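You operate a simulated robot arm through the tools that you are given. There is no shell and no other tool.

Carry out the task below with a simulated robot arm. There is one attempt and no reset: what you move stays moved.

Task
Finish pressing the end plug, then stand the cream core in the grey tray.
Fine: lever down till the end plug is home, lever back, slide out. Leave the other end plugs.

The check looks at the end state, three seconds after you hand in, the way a careful person would. Anything else that was tipped, shoved, dropped, spilled or broken makes it a failure.

Robot
A 6-joint arm with a two-finger parallel gripper, fixed in place. Base frame: the origin is at the foot of the arm, x ahead of it, y to its left, z up; the work surface is at about z = 800. Readings come in mm, degrees, newtons and seconds.
With the tool pointing down near the work surface it reaches from about 300 to 660 mm from the base axis. Its first joint turns from -115.0 to 115.0 degrees. Payload 3.43 kg.
Tool frame: the origin (TCP) lies between the finger pads and is the grasp point; the fingertips stand 34 mm ahead of it; z points along the fingers, y is the line along which they close. The gripper opens to 128 mm. The fingers are 24 mm wide and 12 mm thick; the gripper's body (48 by 130 mm) begins 96 mm behind the TCP.
Orientation is that of the tool frame in the base frame, as a unit quaternion [x, y, z, w]. With the fingers straight down and closing along the base's y, the tool's x points along the base's -x, its y along +y and its z along -z.

Tools
- The arm moves only by the tool jog_arm. Its arguments are lists of equal length, an entry for each row: "slide": the shift along the base's x, y, z in units of 100 mm (1.0 is 100 mm), a list of three; "angular": the turn, a rotation vector about the base's x, y, z in units of 60 degrees (1.0 is 60 degrees), a list of three. In form: {"slide": [[x, y, z], ...], "angular": [[ax, ay, az], ...]}. A call has 1 to 20 rows; each row is the pose to reach, as a shift and turn from the pose commanded when the call began. "hand" is the gripper command, from -1 (fully open) to 1 (shut), values between in proportion, set as the call begins (left out, the last holds). A call with a number of a shift or a turn outside -1 to 1 is refused whole. A row lasts 0.2 s, in which the tool goes at most 50 mm and 8.6 degrees; a call with a longer step from one row to the next is refused whole, and so is a gripper value outside its range. Where a pose cannot be reached the arm comes as near as it can. A force on the tool above 50 N (or 10 N above the force at the start of the call, whichever is more), or a blocked arm, ends the call early, and 0.2 s more pass. Each finger travels about 153 mm/s and halts on what it meets, pressing with about 35 N; the grip force reading is that of the motor and also rises with nothing between the fingers. The clock runs only during rows and for 0.2 s after the last one: add rows that repeat a pose to give the fingers time. The reply holds the time, the measured pose of the TCP, the force on the tool along the base axes, the opening and the grip force, in the units named above and with some noise, with the torque about the TCP (base axes, N m) and any sound that the robot's microphone picked up, and new pictures: "show" is both (left out), scene, wrist or none.
- Cameras (640 x 400 px; columns grow to the right, rows downward): "scene" is fixed at [49.8, 498.7, 1373.1]; the picture's right is [-0.48, -0.88, 0.00], its down [-0.56, 0.31, -0.77] and it looks along [0.67, -0.37, -0.64] (base axes); focal length 214 px, centre (320, 200). "wrist" rides on the gripper at [76, -11, -160] in the tool frame; the picture's right is [0.15, 0.99, 0.00], its down [-0.88, 0.13, -0.46] and it looks along [-0.45, 0.07, 0.89] (tool axes); focal length 234 px, centre (320, 200). There is no depth. A picture from a camera that has moved, and an enlarged one, comes with that camera's place and axes in the base frame and with its lens.
- lift_body(by): slides the trunk up (or, below 0, down) by that many mm; the arm rides with it, the base frame stays. It gives what a move gives, with no picture.
- inspect(camera, box): a new picture of the part [left, top, right, bottom] of that camera's present view, enlarged. It takes no simulated time.
- job_done(): hands the job in; it is judged then, once.

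Nothing tells you positions but the pictures and the camera data. Unless the task says otherwise, let go and move clear before handing in.

The tools are called by a JSON object that holds its "api" and its "payload". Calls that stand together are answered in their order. jog_arm: Moves the arm, as the interface text tells. Its arguments: {"type":"object","properties":{"slide":{"type":"array"},"angular":{"type":"array"},"hand":{"type":"number"},"show":{"type":"string","enum":["both","scene","wrist","none"]}},"required":["slide","angular"]} The other tools are called the same way: lift_body (by) slides the trunk up or down; inspect (camera, box) takes an enlarged picture of a part of a camera's view; job_done () hands the job in.

At the start:

```text
t: 0.0
eef_pos: [316.6, 309.0, 1214.5]
ee_rot: [0.0, 1.0, 0.0, 0.0]
wrist_force: [-0.2, 0.2, -0.9]
wrist_torque: [0.03, -0.01, 0.01]
gripper_width: 127.8
finger_force: 0.0
trunk travel left (down, up): [-875.0, 115.0]
```

scene: 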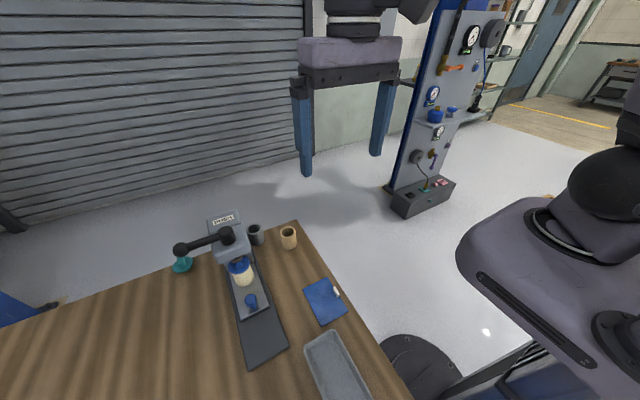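
wrist: 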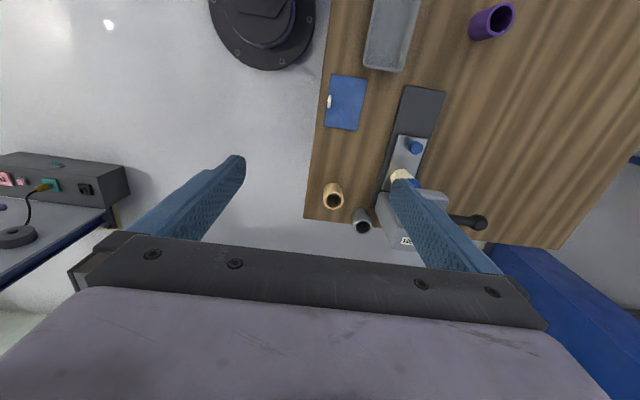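

I see a bench with an arbor press (lever with a dark ball knob, a slide with a cream core in it), a grey tray, a blue cloth, and some other cores. I'll look closer before moving.

{"api": "inspect", "payload": {"camera": "scene", "box": [150, 190, 310, 290]}}

{"api": "inspect", "payload": {"camera": "scene", "box": [200, 260, 400, 400]}}

{"api": "inspect", "payload": {"camera": "wrist", "box": [310, 70, 510, 260]}}

{"api": "inspect", "payload": {"camera": "wrist", "box": [300, 0, 640, 210]}}

```text
4.00 times, centred on (230, 240) of scene
camera zoom: at [49.8, 498.7, 1373.1], right [-0.48, -0.88, 0.0], down [-0.56, 0.31, -0.77], along [0.67, -0.37, -0.64], focal length 858 px, centre (680, 40)
```

zoom: 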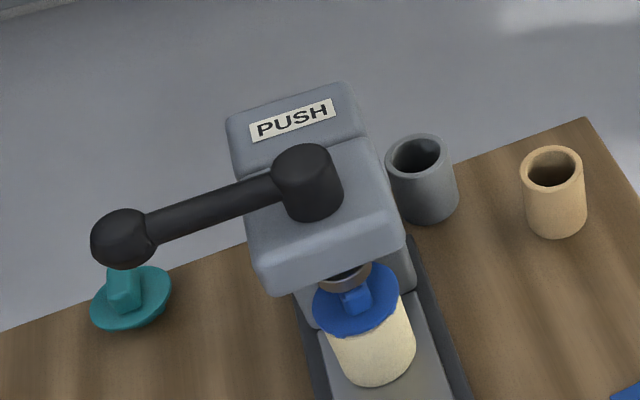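

```text
2.86 times, centred on (300, 330) of scene
camera zoom: at [49.8, 498.7, 1373.1], right [-0.48, -0.88, 0.0], down [-0.56, 0.31, -0.77], along [0.67, -0.37, -0.64], focal length 613 px, centre (377, -171)
```

zoom: 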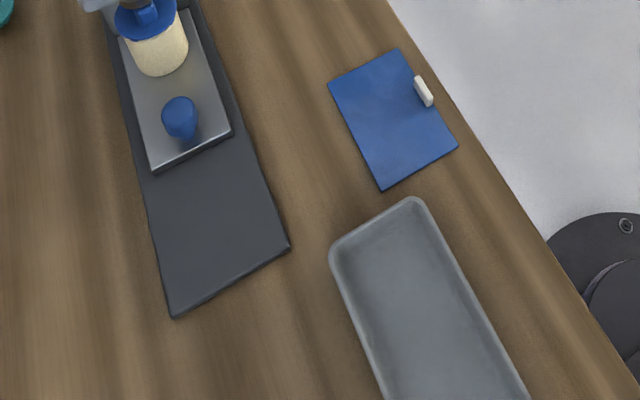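

```text
2.11 times, centred on (410, 165) of wrist
camera zoom: at [240.6, 298.6, 1373.6], right [-0.15, 0.99, 0.0], down [0.88, 0.13, 0.46], along [0.45, 0.07, -0.89], focal length 493 px, centre (130, 274)
```

zoom: 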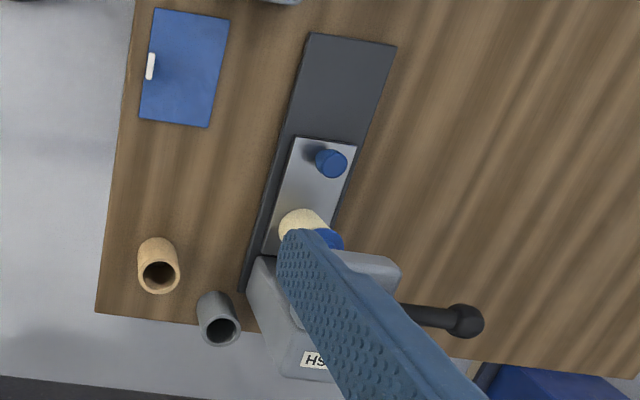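

```text
1.88 times, centred on (470, 105) of wrist
camera zoom: at [240.6, 298.6, 1373.6], right [-0.15, 0.99, 0.0], down [0.88, 0.13, 0.46], along [0.45, 0.07, -0.89], focal length 441 px, centre (38, 379)
```

zoom: 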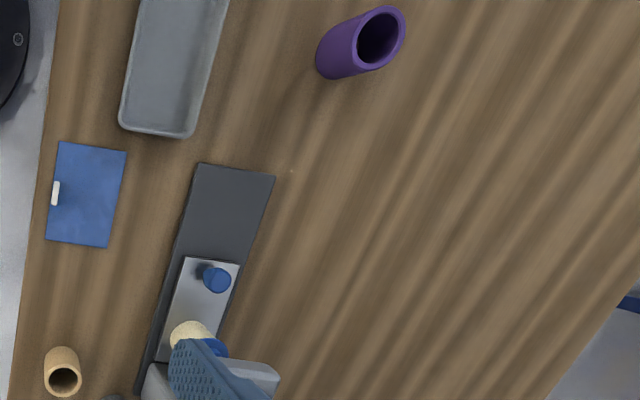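

The lever's ball knob triangulates to roughly (423, 618, 1015), with its hub near (423, 528, 1015). The plate runs along x at y≈535. I'll move high above to get a better look at the press.

{"api": "jog_arm", "payload": {"slide": [[0, 0.45, 0], [0, 0.9, 0], [0, 1.0, 0], [0, 1.0, 0]], "angular": [[0, 0, 0], [0, 0, 0], [0, 0, 0], [0, 0, 0]], "hand": -1}}

{"api": "jog_arm", "payload": {"slide": [[0, 0.45, 0], [0, 0.9, 0], [0, 1.0, 0], [0, 1.0, 0]], "angular": [[0, 0, 0], [0, 0, 0], [0, 0, 0], [0, 0, 0]]}}

```text
t: 1.0
eef_pos: [315.9, 410.2, 1212.8]
ee_rot: [0.0, 1.0, -0.001, -0.001]
wrist_force: [-1.1, -0.2, 1.0]
wrist_torque: [0.0, 0.03, -0.01]
gripper_width: 128.0
finger_force: 0.0
trunk travel left (down, up): [-875.0, 115.0]
camera wrist: at [240.1, 400.2, 1372.4], right [-0.15, 0.99, 0.0], down [0.88, 0.13, 0.46], along [0.45, 0.07, -0.89], focal length 234 px, centre (320, 200)
```

scene: 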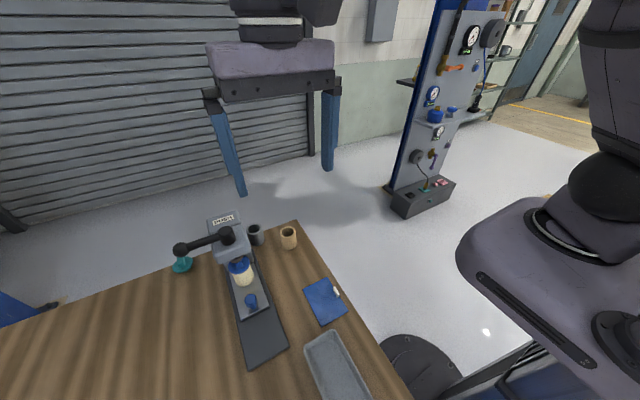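
wrist: 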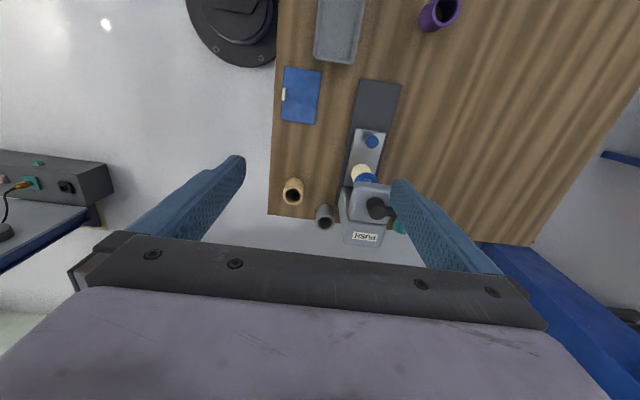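

```text
t: 2.0
eef_pos: [308.7, 484.0, 1202.7]
ee_rot: [0.0, 1.0, 0.0, -0.001]
wrist_force: [0.0, -0.7, -0.3]
wrist_torque: [0.02, -0.03, -0.02]
gripper_width: 127.6
finger_force: 0.1
out of reach, approached as far as the arm can: row 2, 3, 4
trunk travel left (down, up): [-875.0, 115.0]
camera wrist: at [232.6, 475.2, 1363.3], right [-0.15, 0.99, 0.0], down [0.88, 0.13, 0.46], along [0.45, 0.07, -0.89], focal length 234 px, centre (320, 200)
```

scene: 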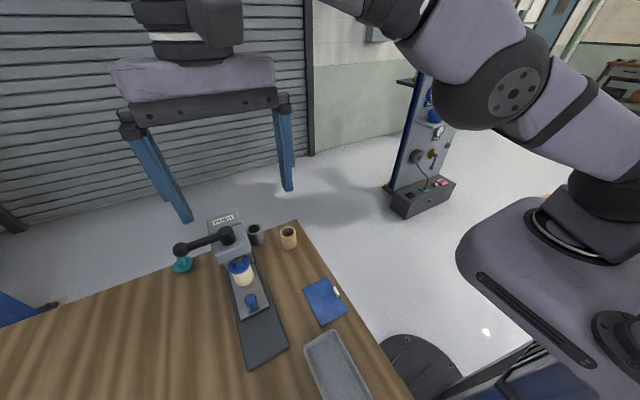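
wrist: 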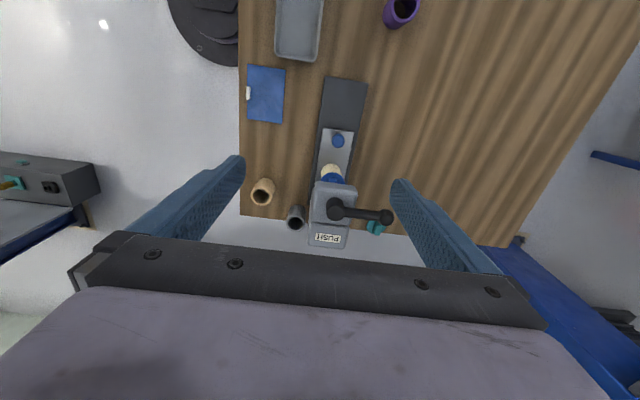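

The arm's reach shrinks at this height. Now I can see the lever hub, so I'll zoom in on the press from here.

{"api": "inspect", "payload": {"camera": "wrist", "box": [230, 120, 410, 255]}}

{"api": "inspect", "payload": {"camera": "wrist", "box": [290, 150, 410, 250]}}

{"api": "inspect", "payload": {"camera": "wrist", "box": [220, 0, 440, 150]}}

```text
2.96 times, centred on (320, 188) of wrist
camera zoom: at [232.6, 475.2, 1363.3], right [-0.15, 0.99, 0.0], down [0.88, 0.13, 0.46], along [0.45, 0.07, -0.89], focal length 694 px, centre (320, 237)
```

zoom: 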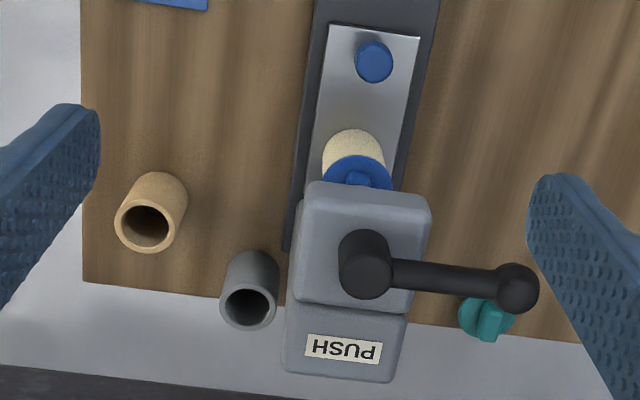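

```text
4.00 times, centred on (350, 200) of wrist
camera zoom: at [232.6, 475.2, 1363.3], right [-0.15, 0.99, 0.0], down [0.88, 0.13, 0.46], along [0.45, 0.07, -0.89], focal length 937 px, centre (200, 200)
```

zoom: 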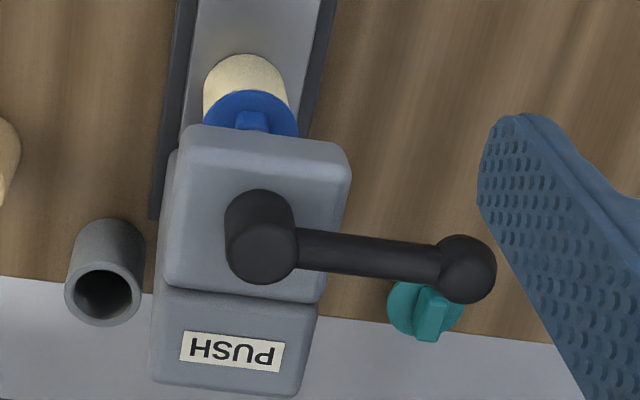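

```text
2.67 times, centred on (330, 75) of wrist
camera zoom: at [232.6, 475.2, 1363.3], right [-0.15, 0.99, 0.0], down [0.88, 0.13, 0.46], along [0.45, 0.07, -0.89], focal length 624 px, centre (293, 533)
```

zoom: 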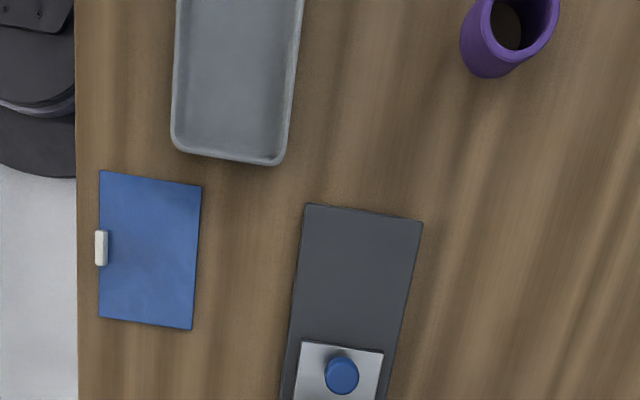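

The hub's orientation matters, because it sets which way the lever swings. I'll zoom in more closely to settle it.

{"api": "inspect", "payload": {"camera": "wrist", "box": [320, 185, 400, 235]}}

{"api": "inspect", "payload": {"camera": "scene", "box": [168, 205, 264, 265]}}

{"api": "inspect", "payload": {"camera": "scene", "box": [210, 240, 290, 310]}}

```text
8.00 times, centred on (360, 210) of wrist
camera zoom: at [232.6, 475.2, 1363.3], right [-0.15, 0.99, 0.0], down [0.88, 0.13, 0.46], along [0.45, 0.07, -0.89], focal length 1873 px, centre (0, 120)
```

zoom: 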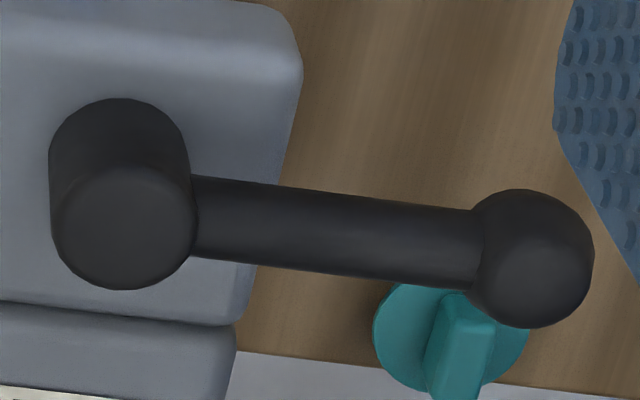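

```text
6.67 times, centred on (216, 235) of scene
camera zoom: at [49.8, 498.7, 1373.1], right [-0.48, -0.88, 0.0], down [-0.56, 0.31, -0.77], along [0.67, -0.37, -0.64], focal length 1430 px, centre (1013, -33)
```

zoom: 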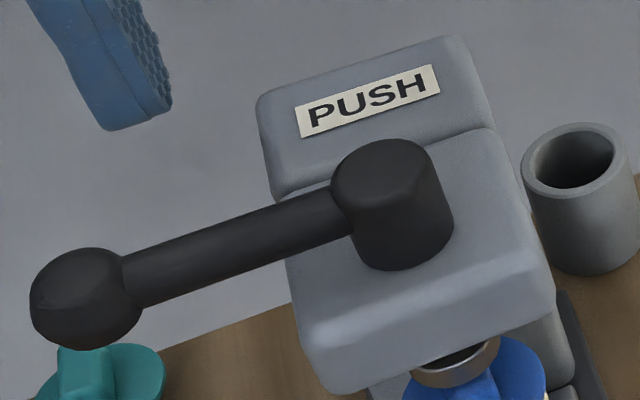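

```text
5.71 times, centred on (250, 275) of scene
camera zoom: at [49.8, 498.7, 1373.1], right [-0.48, -0.88, 0.0], down [-0.56, 0.31, -0.77], along [0.67, -0.37, -0.64], focal length 1226 px, centre (720, -229)
```

zoom: 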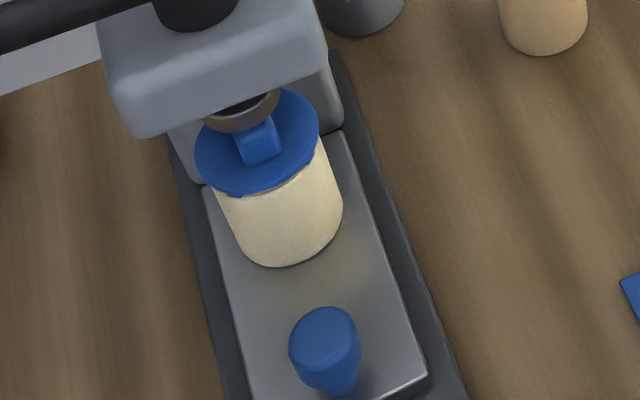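

The hub is a short vertical cylinder on top of the head, and "PUSH" reads upright from the front (−x). So the lever probably swings horizontally, away toward +x. The ball is at about (425, 620, 1011). I'll yaw the tool 90° so the fingers can straddle the ball, then tilt outward to reach it.

{"api": "jog_arm", "payload": {"slide": [[0, -0.1, 0], [0, -0.2, 0], [0, -0.3, 0], [0, -0.4, 0], [0, -0.5, 0], [0, -0.6, 0], [0, -0.6, 0], [0, -0.6, 0]], "angular": [[0, 0, 0.14], [0, 0, 0.28], [0, 0, 0.42], [0, 0, 0.56], [0, 0, 0.7], [0, 0, 0.84], [0, 0, 0.98], [0, 0, 1.0]], "hand": 0.1, "show": "none"}}

```text
t: 3.8
eef_pos: [308.4, 424.6, 1204.1]
ee_rot: [-0.501, 0.866, 0.0, 0.001]
wrist_force: [0.1, 0.1, -0.6]
wrist_torque: [-0.01, 0.0, 0.0]
gripper_width: 57.7
finger_force: 0.0
trunk travel left (down, up): [-875.0, 115.0]
```

The yaw is going well. I'll finish it with the remaining 30° in this call and start the tilt in the next one.

{"api": "jog_arm", "payload": {"slide": [[0.1, 0, -0.1], [0.2, 0, -0.2], [0.3, 0, -0.3], [0.4, 0, -0.4], [0.4, 0, -0.4]], "angular": [[0, 0, 0.13], [0, 0, 0.26], [0, 0, 0.39], [0, 0, 0.5], [0, 0, 0.5]], "show": "none"}}

{"api": "jog_arm", "payload": {"slide": [[0.1, 0, 0], [0.2, 0, 0], [0.3, 0, 0], [0.4, 0, 0], [0.5, 0, 0], [0.5, 0, 0], [0.5, 0, 0]], "angular": [[0.13, 0, 0], [0.26, 0, 0], [0.39, 0, 0], [0.52, 0, 0], [0.65, 0, 0], [0.75, 0, 0], [0.75, 0, 0]]}}

```text
t: 5.0
eef_pos: [348.4, 425.8, 1163.1]
ee_rot: [0.708, -0.706, 0.001, 0.0]
wrist_force: [0.1, 0.1, 0.3]
wrist_torque: [0.04, 0.01, 0.02]
gripper_width: 57.6
finger_force: 0.1
trunk travel left (down, up): [-875.0, 115.0]
```

```text
t: 6.6
eef_pos: [399.2, 424.1, 1164.2]
ee_rot: [-0.653, 0.654, 0.27, 0.272]
wrist_force: [-0.6, -0.1, -0.7]
wrist_torque: [0.0, 0.01, -0.02]
gripper_width: 57.7
finger_force: 0.2
trunk travel left (down, up): [-875.0, 115.0]
camera wrist: at [409.1, 258.9, 1223.2], right [-0.99, -0.1, -0.1], down [-0.13, 0.3, 0.95], along [-0.07, 0.95, -0.31], focal length 234 px, centre (320, 200)
```

scene: 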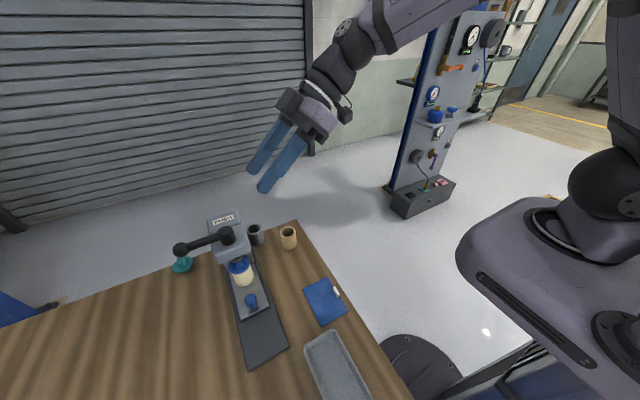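
wrist: 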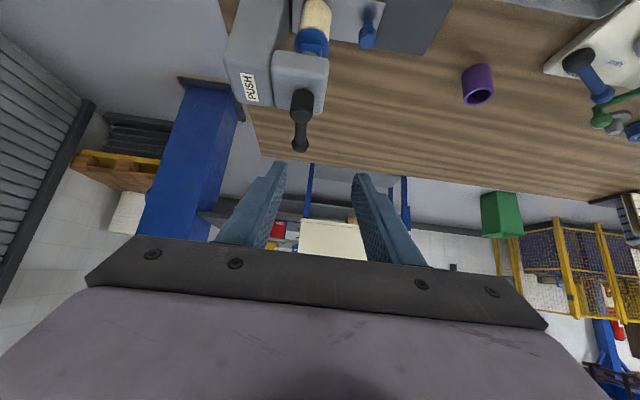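

From this side view (shown upside-down), the lever and hub are clearly visible. I'll zoom in on the press.

{"api": "inspect", "payload": {"camera": "wrist", "box": [220, 0, 400, 160]}}

{"api": "inspect", "payload": {"camera": "wrist", "box": [260, 0, 350, 80]}}

```text
2.50 times, centred on (310, 80) of wrist
camera zoom: at [409.1, 258.9, 1223.2], right [-0.99, -0.1, -0.1], down [-0.13, 0.3, 0.95], along [-0.07, 0.95, -0.31], focal length 585 px, centre (345, 500)
```

zoom: 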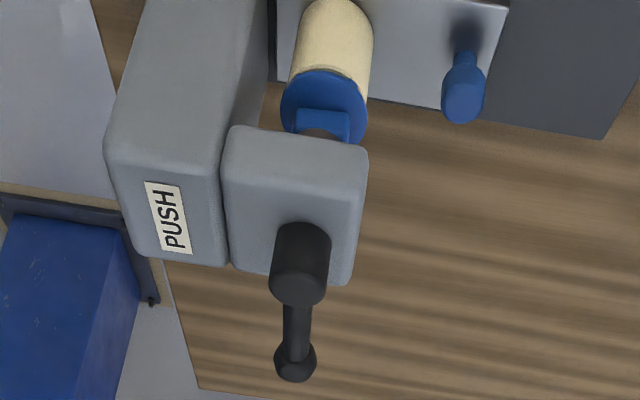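

```text
5.00 times, centred on (305, 40) of wrist
camera zoom: at [409.1, 258.9, 1223.2], right [-0.99, -0.1, -0.1], down [-0.13, 0.3, 0.95], along [-0.07, 0.95, -0.31], focal length 1171 px, centre (395, 1000)
```

zoom: 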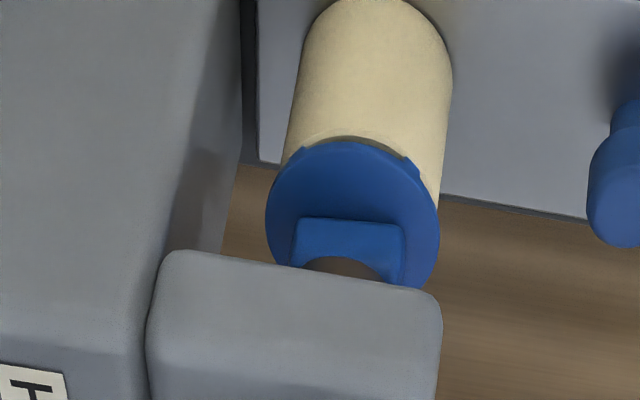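

The layout is confirmed: vertical hub, lever pointing +y, and the ball at about x≈427, z≈1008. I'll move to the pre-approach point behind and above the ball.

{"api": "jog_arm", "payload": {"slide": [[0.07, 0.25, -0.15], [0.14, 0.5, -0.3], [0.2, 0.75, -0.45], [0.27, 1.0, -0.6], [0.27, 1.0, -0.6]], "angular": [[0, 0, 0], [0, 0, 0], [0, 0, 0], [0, 0, 0], [0, 0, 0]]}}

```text
t: 7.8
eef_pos: [424.1, 524.2, 1104.4]
ee_rot: [0.653, -0.653, -0.271, -0.271]
wrist_force: [0.5, 0.7, 0.2]
wrist_torque: [0.02, 0.01, 0.0]
gripper_width: 57.6
finger_force: 0.0
trunk travel left (down, up): [-875.0, 115.0]
camera wrist: at [434.7, 358.8, 1163.7], right [-0.99, -0.1, -0.1], down [-0.13, 0.3, 0.94], along [-0.07, 0.95, -0.31], focal length 234 px, centre (320, 200)
```

scene: 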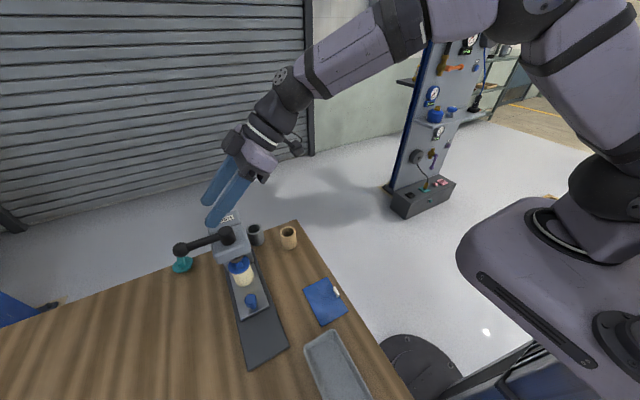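
wrist: 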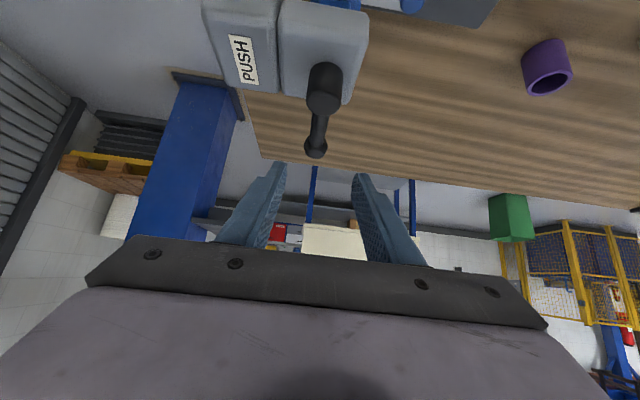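

The ball is now at about (427, 620, 1010), on the tool axis. I'll advance along the axis in two stages.

{"api": "jog_arm", "payload": {"slide": [[0.01, 0.2, -0.19], [0.02, 0.4, -0.38], [0.03, 0.58, -0.56], [0.03, 0.58, -0.56]], "angular": [[0, 0, 0], [0, 0, 0], [0, 0, 0], [0, 0, 0]]}}

```text
t: 8.8
eef_pos: [428.1, 583.6, 1047.8]
ee_rot: [0.653, -0.653, -0.271, -0.271]
wrist_force: [-0.7, -0.5, 0.5]
wrist_torque: [-0.01, 0.02, 0.03]
gripper_width: 57.5
finger_force: 0.1
trunk travel left (down, up): [-875.0, 115.0]
camera wrist: at [438.5, 418.3, 1107.2], right [-0.99, -0.1, -0.1], down [-0.13, 0.3, 0.94], along [-0.07, 0.95, -0.31], focal length 234 px, centre (320, 200)
```

scene: 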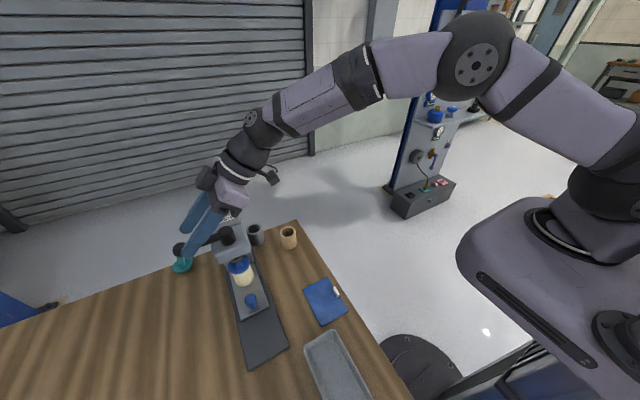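
wrist: 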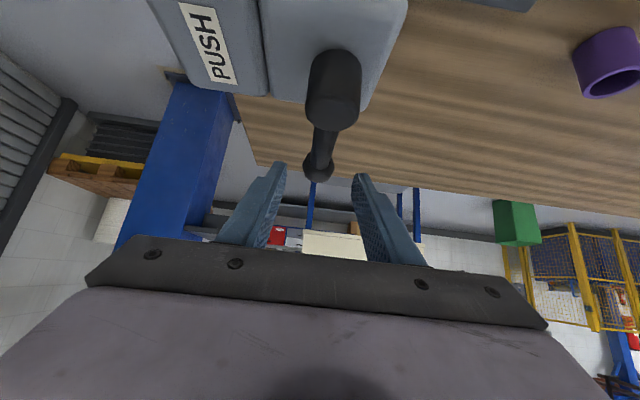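

The ball sits nicely between the fingertips. I'll advance the rest of the way.

{"api": "jog_arm", "payload": {"slide": [[0, 0.12, -0.12], [0, 0.24, -0.24], [0, 0.35, -0.36], [0, 0.35, -0.36]], "angular": [[0, 0, 0], [0, 0, 0], [0, 0, 0], [0, 0, 0]]}}

{"api": "inspect", "payload": {"camera": "scene", "box": [150, 180, 280, 290]}}

{"api": "inspect", "payload": {"camera": "wrist", "box": [220, 20, 420, 260]}}

```text
t: 9.8
eef_pos: [427.7, 619.5, 1010.7]
ee_rot: [0.654, -0.653, -0.271, -0.27]
wrist_force: [1.3, 0.2, 0.1]
wrist_torque: [0.0, 0.03, -0.04]
gripper_width: 57.5
finger_force: 0.1
trunk travel left (down, up): [-875.0, 115.0]
camera wrist: at [438.8, 453.9, 1071.1], right [-0.99, -0.1, -0.1], down [-0.13, 0.3, 0.94], along [-0.07, 0.95, -0.31], focal length 234 px, centre (320, 200)
```

scene: 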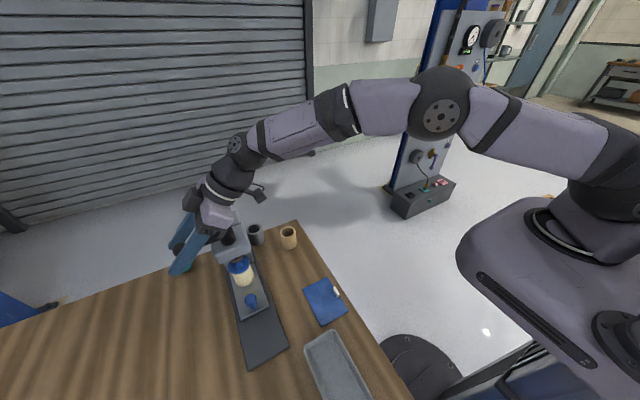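
wrist: 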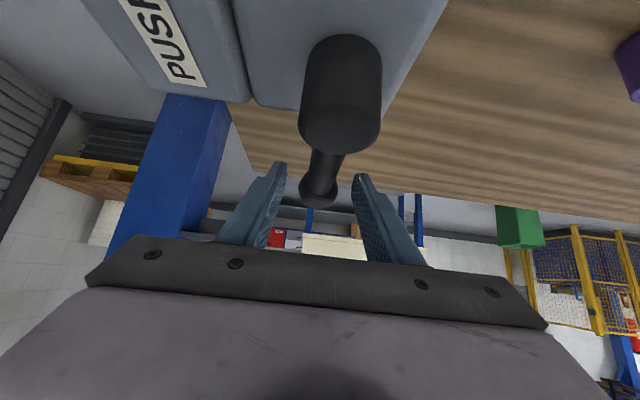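

```text
3.64 times, centred on (215, 235) of scene
camera zoom: at [49.8, 498.7, 1373.1], right [-0.48, -0.88, 0.0], down [-0.56, 0.31, -0.77], along [0.67, -0.37, -0.64], focal length 780 px, centre (702, 73)
```

zoom: 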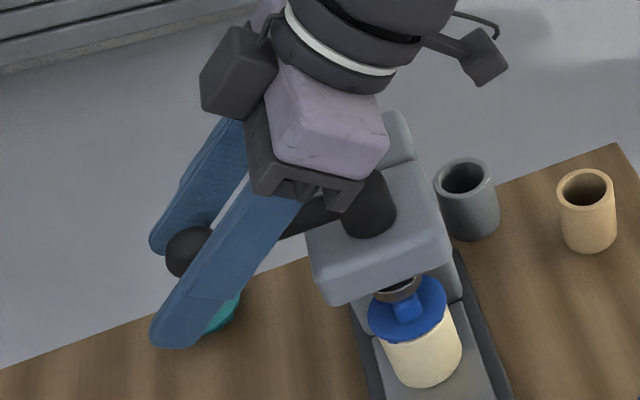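

```text
1.67 times, centred on (320, 140) of wrist
camera zoom: at [438.8, 453.9, 1071.1], right [-0.99, -0.1, -0.1], down [-0.13, 0.3, 0.94], along [-0.07, 0.95, -0.31], focal length 390 px, centre (320, 300)
```

zoom: 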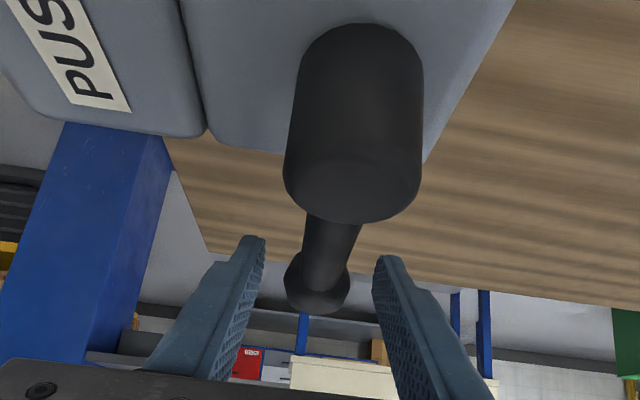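

The fingers straddle the ball cleanly. I'll narrow the gap slightly and test a gentle push toward +x, watching the force.

{"api": "jog_arm", "payload": {"slide": [[0, 0, 0], [0, 0, 0], [0.04, 0, 0], [0.08, 0, 0], [0.12, 0, 0], [0.15, 0, 0], [0.18, 0, 0]], "angular": [[0, 0, 0], [0, 0, 0], [0, 0, 0], [0, 0, 0], [0, 0, 0], [0, 0, 0], [0, 0, 0]], "hand": 0.35, "show": "wrist"}}

{"api": "inspect", "payload": {"camera": "scene", "box": [150, 180, 280, 290]}}

```text
t: 11.4
eef_pos: [441.0, 618.8, 1010.7]
ee_rot: [0.655, -0.652, -0.272, -0.268]
wrist_force: [-20.4, 1.6, 0.7]
wrist_torque: [0.28, 0.08, -0.01]
gripper_width: 53.0
finger_force: 10.2
trunk travel left (down, up): [-875.0, 115.0]
camera wrist: at [452.3, 453.6, 1071.6], right [-0.99, -0.11, -0.1], down [-0.13, 0.3, 0.94], along [-0.07, 0.95, -0.31], focal length 234 px, centre (320, 200)
```

wrist: 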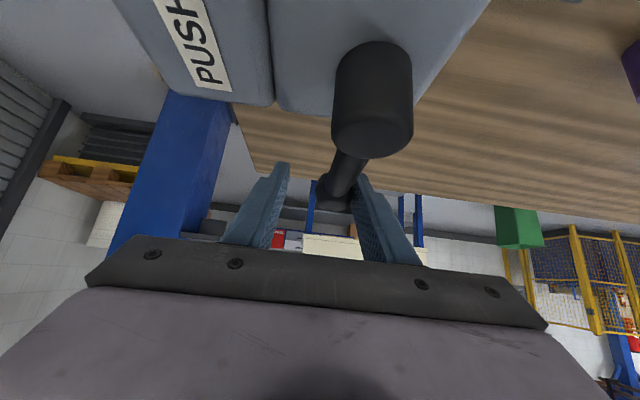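

```text
3.64 times, centred on (215, 235) of scene
camera zoom: at [49.8, 498.7, 1373.1], right [-0.48, -0.88, 0.0], down [-0.56, 0.31, -0.77], along [0.67, -0.37, -0.64], focal length 780 px, centre (702, 73)
```

zoom: 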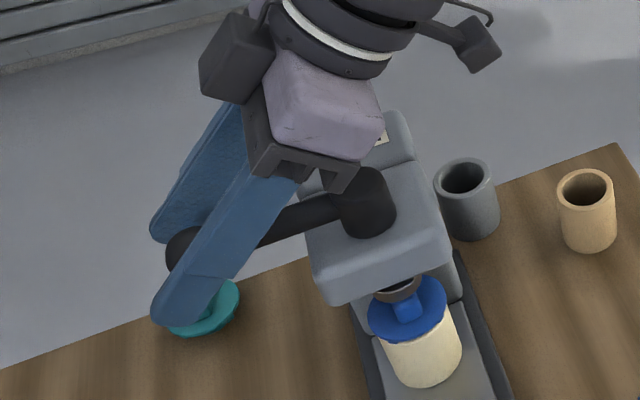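

At 20 N in +x the lever has barely moved. I'll raise the force a little to see whether this is press resistance or a hard stop.

{"api": "jog_arm", "payload": {"slide": [[0.02, 0, 0], [0.04, 0, 0], [0.06, 0, 0], [0.06, 0, 0]], "angular": [[0, 0, 0], [0, 0, 0], [0, 0, 0], [0, 0, 0]], "show": "wrist"}}

{"api": "inspect", "payload": {"camera": "scene", "box": [150, 180, 280, 290]}}

```text
t: 12.4
eef_pos: [443.4, 619.0, 1011.7]
ee_rot: [0.658, -0.651, -0.271, -0.266]
wrist_force: [-28.6, 0.4, -4.2]
wrist_torque: [0.32, -0.01, 0.01]
gripper_width: 57.9
finger_force: 14.5
trunk travel left (down, up): [-875.0, 115.0]
camera wrist: at [456.0, 454.0, 1072.1], right [-0.99, -0.12, -0.1], down [-0.13, 0.3, 0.94], along [-0.08, 0.95, -0.32], focal length 234 px, centre (320, 200)
```

wrist: 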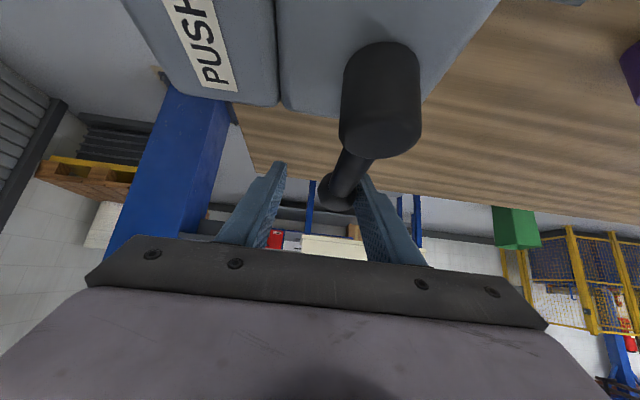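

```text
3.64 times, centred on (215, 235) of scene
camera zoom: at [49.8, 498.7, 1373.1], right [-0.48, -0.88, 0.0], down [-0.56, 0.31, -0.77], along [0.67, -0.37, -0.64], focal length 780 px, centre (702, 73)
```

zoom: 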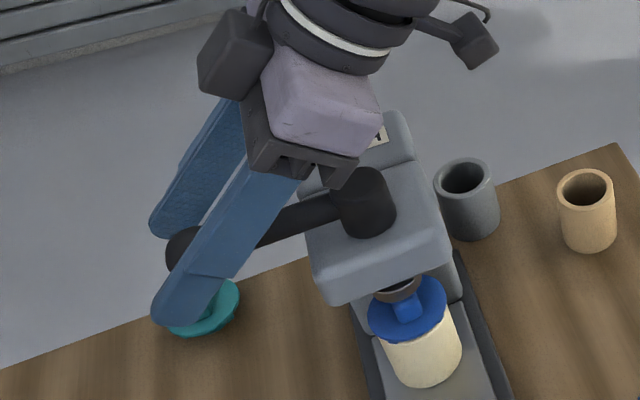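

The lever doesn't move in +x even at 29 N, so I'll back off and test gently in −x.

{"api": "jog_arm", "payload": {"slide": [[-0.08, 0, 0], [-0.16, 0, 0], [-0.24, 0, 0], [-0.24, 0, 0], [-0.28, 0, 0], [-0.32, 0, 0], [-0.36, 0, 0]], "angular": [[0, 0, 0], [0, 0, 0], [0, 0, 0], [0, 0, 0], [0, 0, 0], [0, 0, 0], [0, 0, 0]], "show": "wrist"}}

{"api": "inspect", "payload": {"camera": "scene", "box": [150, 180, 280, 290]}}

```text
t: 14.0
eef_pos: [416.2, 617.1, 1012.0]
ee_rot: [-0.653, 0.654, 0.27, 0.27]
wrist_force: [0.5, 0.8, -0.3]
wrist_torque: [0.0, 0.02, 0.01]
gripper_width: 41.7
finger_force: 0.2
trunk travel left (down, up): [-875.0, 115.0]
camera wrist: at [426.6, 452.5, 1072.0], right [-0.99, -0.1, -0.1], down [-0.13, 0.3, 0.94], along [-0.07, 0.95, -0.31], focal length 234 px, centre (320, 200)
```

wrist: 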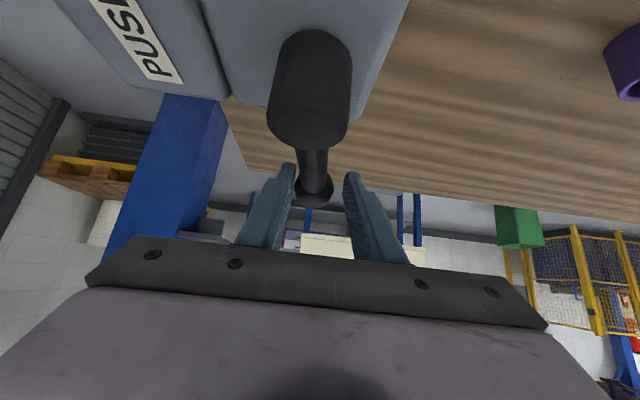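

```text
3.64 times, centred on (215, 235) of scene
camera zoom: at [49.8, 498.7, 1373.1], right [-0.48, -0.88, 0.0], down [-0.56, 0.31, -0.77], along [0.67, -0.37, -0.64], focal length 780 px, centre (702, 73)
```

zoom: 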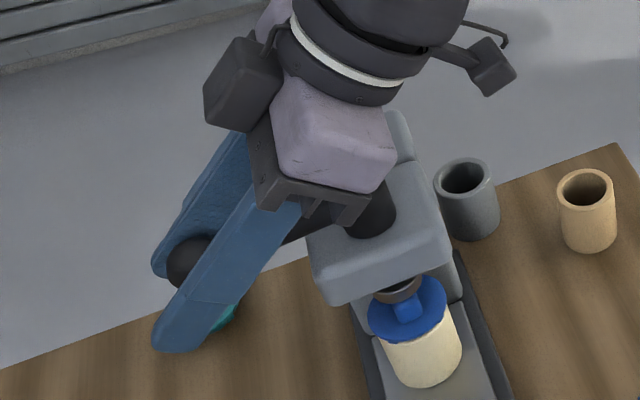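

No contact force yet, so I'll continue slowly in −x.

{"api": "jog_arm", "payload": {"slide": [[-0.03, 0, 0], [-0.06, 0, 0], [-0.09, 0, 0], [-0.12, 0, 0], [-0.12, 0, 0]], "angular": [[0, 0, 0], [0, 0, 0], [0, 0, 0], [0, 0, 0], [0, 0, 0]], "show": "wrist"}}

{"api": "inspect", "payload": {"camera": "scene", "box": [150, 180, 280, 290]}}

```text
t: 15.2
eef_pos: [404.7, 617.3, 1012.0]
ee_rot: [-0.653, 0.654, 0.27, 0.271]
wrist_force: [-0.7, -0.8, 0.1]
wrist_torque: [0.01, -0.01, 0.01]
gripper_width: 41.7
finger_force: 0.6
trunk travel left (down, up): [-875.0, 115.0]
camera wrist: at [414.5, 452.3, 1071.4], right [-0.99, -0.1, -0.1], down [-0.13, 0.3, 0.94], along [-0.07, 0.95, -0.31], focal length 234 px, centre (320, 200)
```

wrist: 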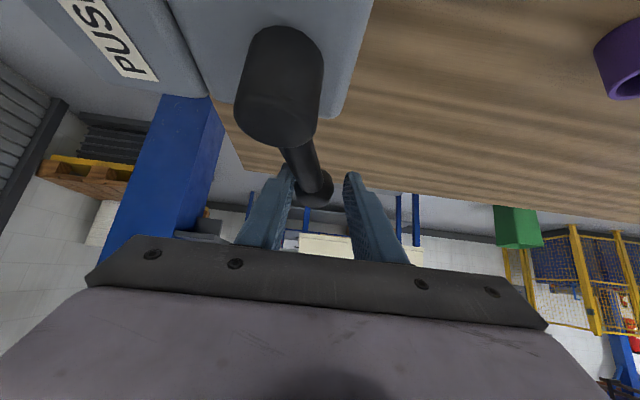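

```text
3.64 times, centred on (215, 235) of scene
camera zoom: at [49.8, 498.7, 1373.1], right [-0.48, -0.88, 0.0], down [-0.56, 0.31, -0.77], along [0.67, -0.37, -0.64], focal length 780 px, centre (702, 73)
```

zoom: 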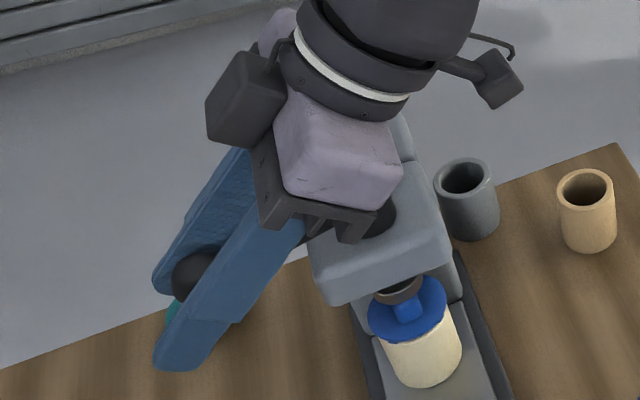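

The lever swings freely in −x (the ball is now near x≈412). I'll check whether the ram is rising or descending by zooming in on the ram and plug.

{"api": "inspect", "payload": {"camera": "scene", "box": [210, 240, 290, 310]}}

{"api": "inspect", "payload": {"camera": "scene", "box": [222, 245, 262, 275]}}

```text
5.71 times, centred on (250, 275) of scene
camera zoom: at [49.8, 498.7, 1373.1], right [-0.48, -0.88, 0.0], down [-0.56, 0.31, -0.77], along [0.67, -0.37, -0.64], focal length 1226 px, centre (720, -229)
```

zoom: 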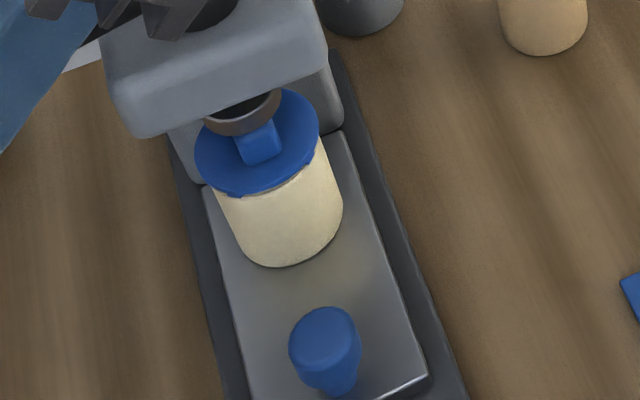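

```text
13.33 times, centred on (242, 260) of scene
camera zoom: at [49.8, 498.7, 1373.1], right [-0.48, -0.88, 0.0], down [-0.56, 0.31, -0.77], along [0.67, -0.37, -0.64], focal length 2860 px, centre (1360, -600)
```

zoom: 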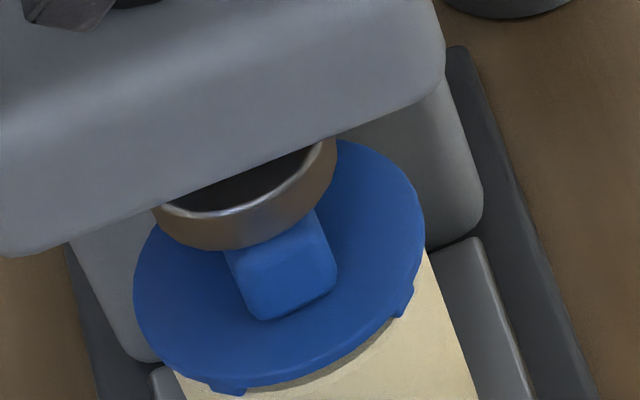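

The ram has dropped slightly with the −x swing, so −x is the pressing direction. I'll follow the arc around the hub, yawing with the lever, and check in stages.

{"api": "jog_arm", "payload": {"slide": [[-0.035, -0.01, 0], [-0.069, -0.022, 0], [-0.105, -0.036, 0], [-0.141, -0.052, 0], [-0.175, -0.069, 0], [-0.209, -0.087, 0], [-0.209, -0.087, 0]], "angular": [[0, 0, 0.06], [0, 0, 0.13], [0, 0, 0.18], [0, 0, 0.23], [0, 0, 0.28], [0, 0, 0.35], [0, 0, 0.35]], "show": "wrist"}}

{"api": "inspect", "payload": {"camera": "scene", "box": [150, 180, 280, 290]}}

{"api": "inspect", "payload": {"camera": "scene", "box": [222, 245, 262, 275]}}

```text
t: 16.8
eef_pos: [382.9, 610.2, 1011.5]
ee_rot: [0.762, -0.523, -0.315, -0.217]
wrist_force: [-0.8, 0.4, -0.4]
wrist_torque: [0.01, -0.01, 0.0]
gripper_width: 41.6
finger_force: 0.4
trunk travel left (down, up): [-875.0, 115.0]
camera wrist: at [452.7, 458.7, 1071.3], right [-0.89, -0.45, -0.1], down [-0.23, 0.23, 0.94], along [-0.4, 0.86, -0.31], focal length 234 px, centre (320, 200)
```

wrist: 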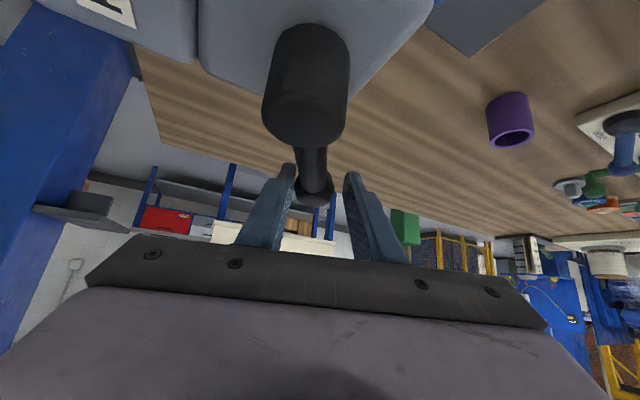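

```text
3.64 times, centred on (215, 235) of scene
camera zoom: at [49.8, 498.7, 1373.1], right [-0.48, -0.88, 0.0], down [-0.56, 0.31, -0.77], along [0.67, -0.37, -0.64], focal length 780 px, centre (702, 73)
```

zoom: 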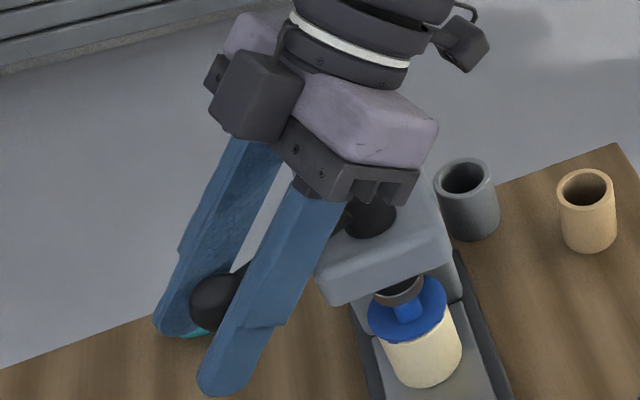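

```text
13.33 times, centred on (242, 260) of scene
camera zoom: at [49.8, 498.7, 1373.1], right [-0.48, -0.88, 0.0], down [-0.56, 0.31, -0.77], along [0.67, -0.37, -0.64], focal length 2860 px, centre (1360, -600)
```

zoom: 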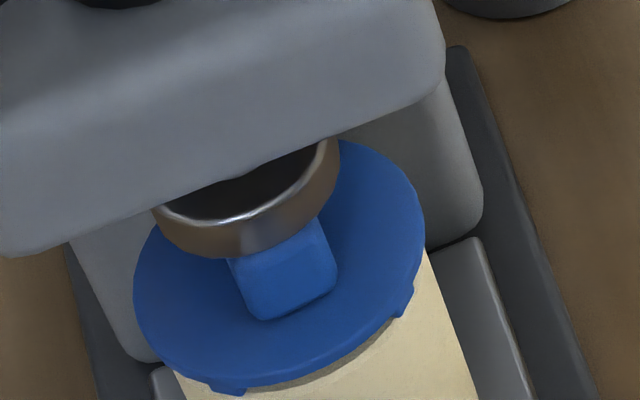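

The ram is descending with no significant resistance yet. I'll continue the arc.

{"api": "jog_arm", "payload": {"slide": [[-0.033, -0.021, 0], [-0.065, -0.042, 0], [-0.096, -0.065, 0], [-0.126, -0.089, 0], [-0.155, -0.115, 0], [-0.183, -0.141, 0], [-0.183, -0.141, 0]], "angular": [[0, 0, 0.05], [0, 0, 0.1], [0, 0, 0.15], [0, 0, 0.2], [0, 0, 0.25], [0, 0, 0.3], [0, 0, 0.3]], "show": "wrist"}}

{"api": "inspect", "payload": {"camera": "scene", "box": [222, 245, 262, 275]}}

```text
t: 18.4
eef_pos: [356.4, 581.7, 1009.2]
ee_rot: [0.834, -0.398, -0.345, -0.164]
wrist_force: [-0.3, 0.0, 0.0]
wrist_torque: [0.0, 0.03, -0.05]
gripper_width: 41.9
finger_force: 0.0
out of reach, approached as far as the arm can: row 4, 5, 6, 7
trunk travel left (down, up): [-875.0, 115.0]
camera wrist: at [470.4, 460.5, 1068.1], right [-0.7, -0.7, -0.1], down [-0.29, 0.15, 0.94], along [-0.65, 0.69, -0.31], focal length 234 px, centre (320, 200)
```

wrist: 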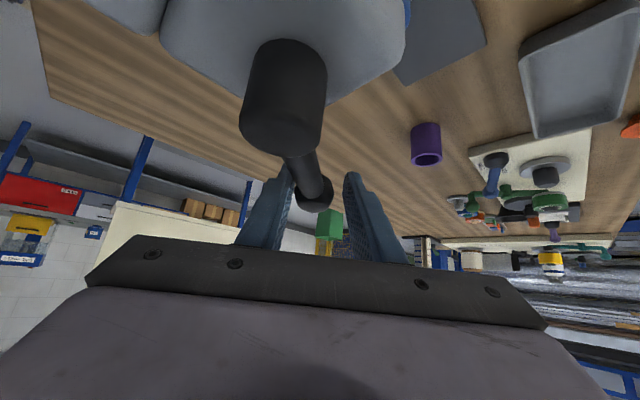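

```text
13.33 times, centred on (242, 260) of scene
camera zoom: at [49.8, 498.7, 1373.1], right [-0.48, -0.88, 0.0], down [-0.56, 0.31, -0.77], along [0.67, -0.37, -0.64], focal length 2860 px, centre (1360, -600)
```

zoom: 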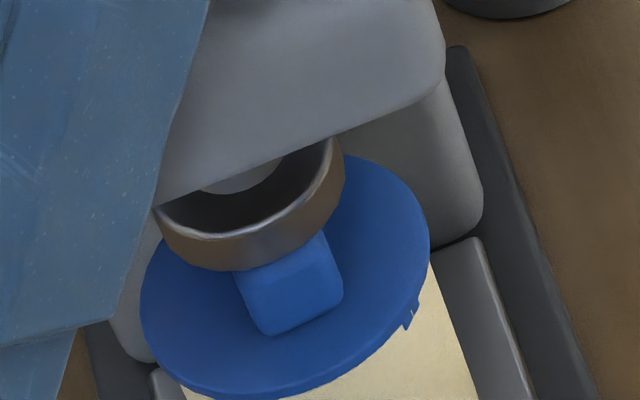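

The ram has reached the plug and it's moving down: the flange is clearly lower. The arm hit a reach limit mid-way, so I'll check the situation before continuing.

{"api": "inspect", "payload": {"camera": "scene", "box": [150, 180, 290, 310]}}

{"api": "inspect", "payload": {"camera": "scene", "box": [210, 240, 290, 310]}}

{"api": "inspect", "payload": {"camera": "wrist", "box": [160, 0, 480, 240]}}

```text
3.08 times, centred on (220, 245) of scene
camera zoom: at [49.8, 498.7, 1373.1], right [-0.48, -0.88, 0.0], down [-0.56, 0.31, -0.77], along [0.67, -0.37, -0.64], focal length 660 px, centre (628, 62)
```

zoom: 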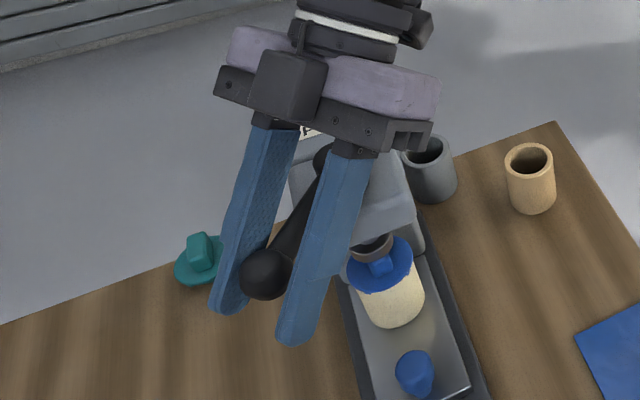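

```text
5.71 times, centred on (250, 275) of scene
camera zoom: at [49.8, 498.7, 1373.1], right [-0.48, -0.88, 0.0], down [-0.56, 0.31, -0.77], along [0.67, -0.37, -0.64], focal length 1226 px, centre (720, -229)
```

zoom: 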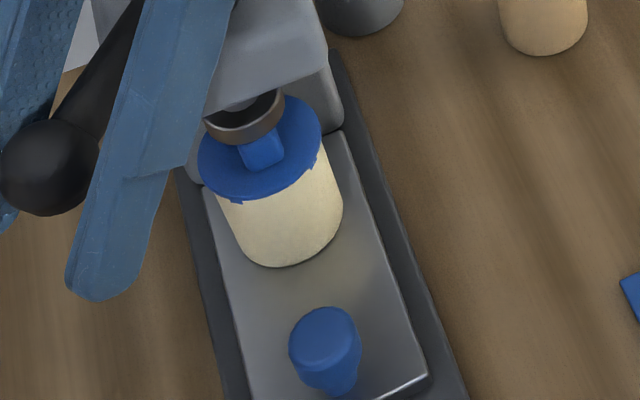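

```text
1.67 times, centred on (320, 120) of wrist
camera zoom: at [470.4, 460.5, 1068.1], right [-0.7, -0.7, -0.1], down [-0.29, 0.15, 0.94], along [-0.65, 0.69, -0.31], focal length 390 px, centre (320, 333)
```

zoom: 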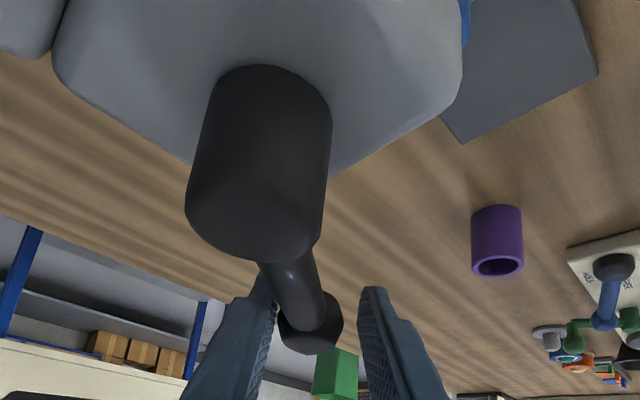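

The plug is being pressed. The limit comes from yawing the tool sideways, which pushes the wrist out to the end of its reach. I'll continue the arc while easing the yaw back.

{"api": "jog_arm", "payload": {"slide": [[-0.021, -0.032, 0], [-0.042, -0.065, 0], [-0.06, -0.099, 0], [-0.077, -0.133, 0], [-0.077, -0.133, 0]], "angular": [[0, 0, -0.07], [0, 0, -0.14], [0, 0, -0.21], [0, 0, -0.28], [0, 0, -0.28]], "show": "wrist"}}

{"api": "inspect", "payload": {"camera": "scene", "box": [150, 180, 290, 310]}}

{"api": "inspect", "payload": {"camera": "scene", "box": [222, 245, 262, 275]}}

```text
t: 19.6
eef_pos: [350.5, 570.5, 1011.3]
ee_rot: [0.767, -0.515, -0.317, -0.215]
wrist_force: [2.6, 9.4, 8.6]
wrist_torque: [-0.04, -0.14, 0.42]
gripper_width: 45.6
finger_force: 4.2
trunk travel left (down, up): [-875.0, 115.0]
camera wrist: at [421.8, 421.8, 1070.6], right [-0.88, -0.47, -0.11], down [-0.24, 0.23, 0.95], along [-0.42, 0.85, -0.31], focal length 234 px, centre (320, 200)
```

wrist: 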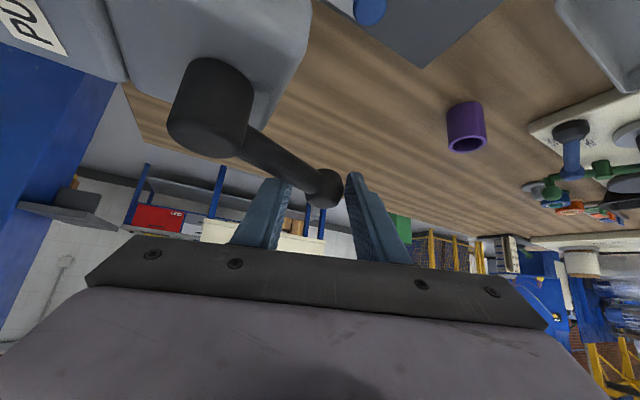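

```text
3.08 times, centred on (220, 245) of scene
camera zoom: at [49.8, 498.7, 1373.1], right [-0.48, -0.88, 0.0], down [-0.56, 0.31, -0.77], along [0.67, -0.37, -0.64], focal length 660 px, centre (628, 62)
```

zoom: 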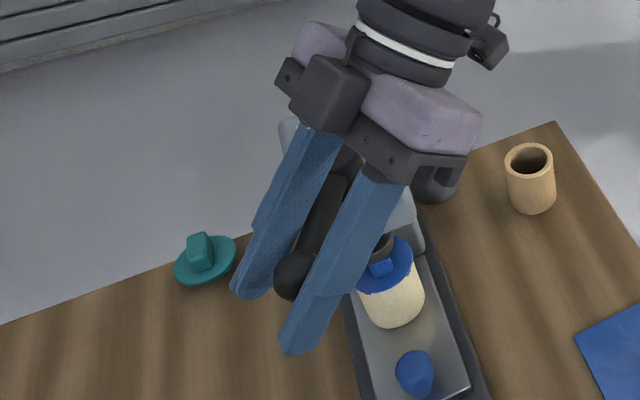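

```text
13.33 times, centred on (242, 260) of scene
camera zoom: at [49.8, 498.7, 1373.1], right [-0.48, -0.88, 0.0], down [-0.56, 0.31, -0.77], along [0.67, -0.37, -0.64], focal length 2860 px, centre (1360, -600)
```

zoom: 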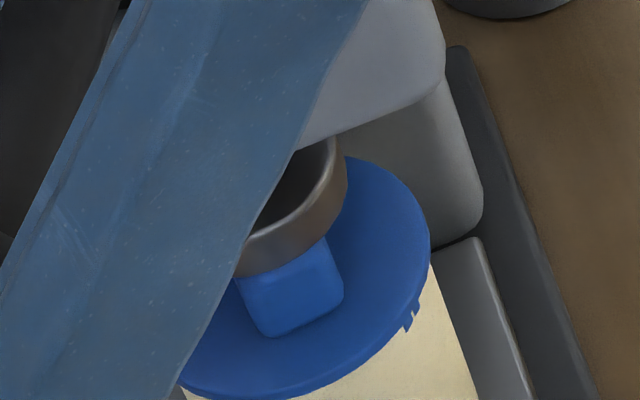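

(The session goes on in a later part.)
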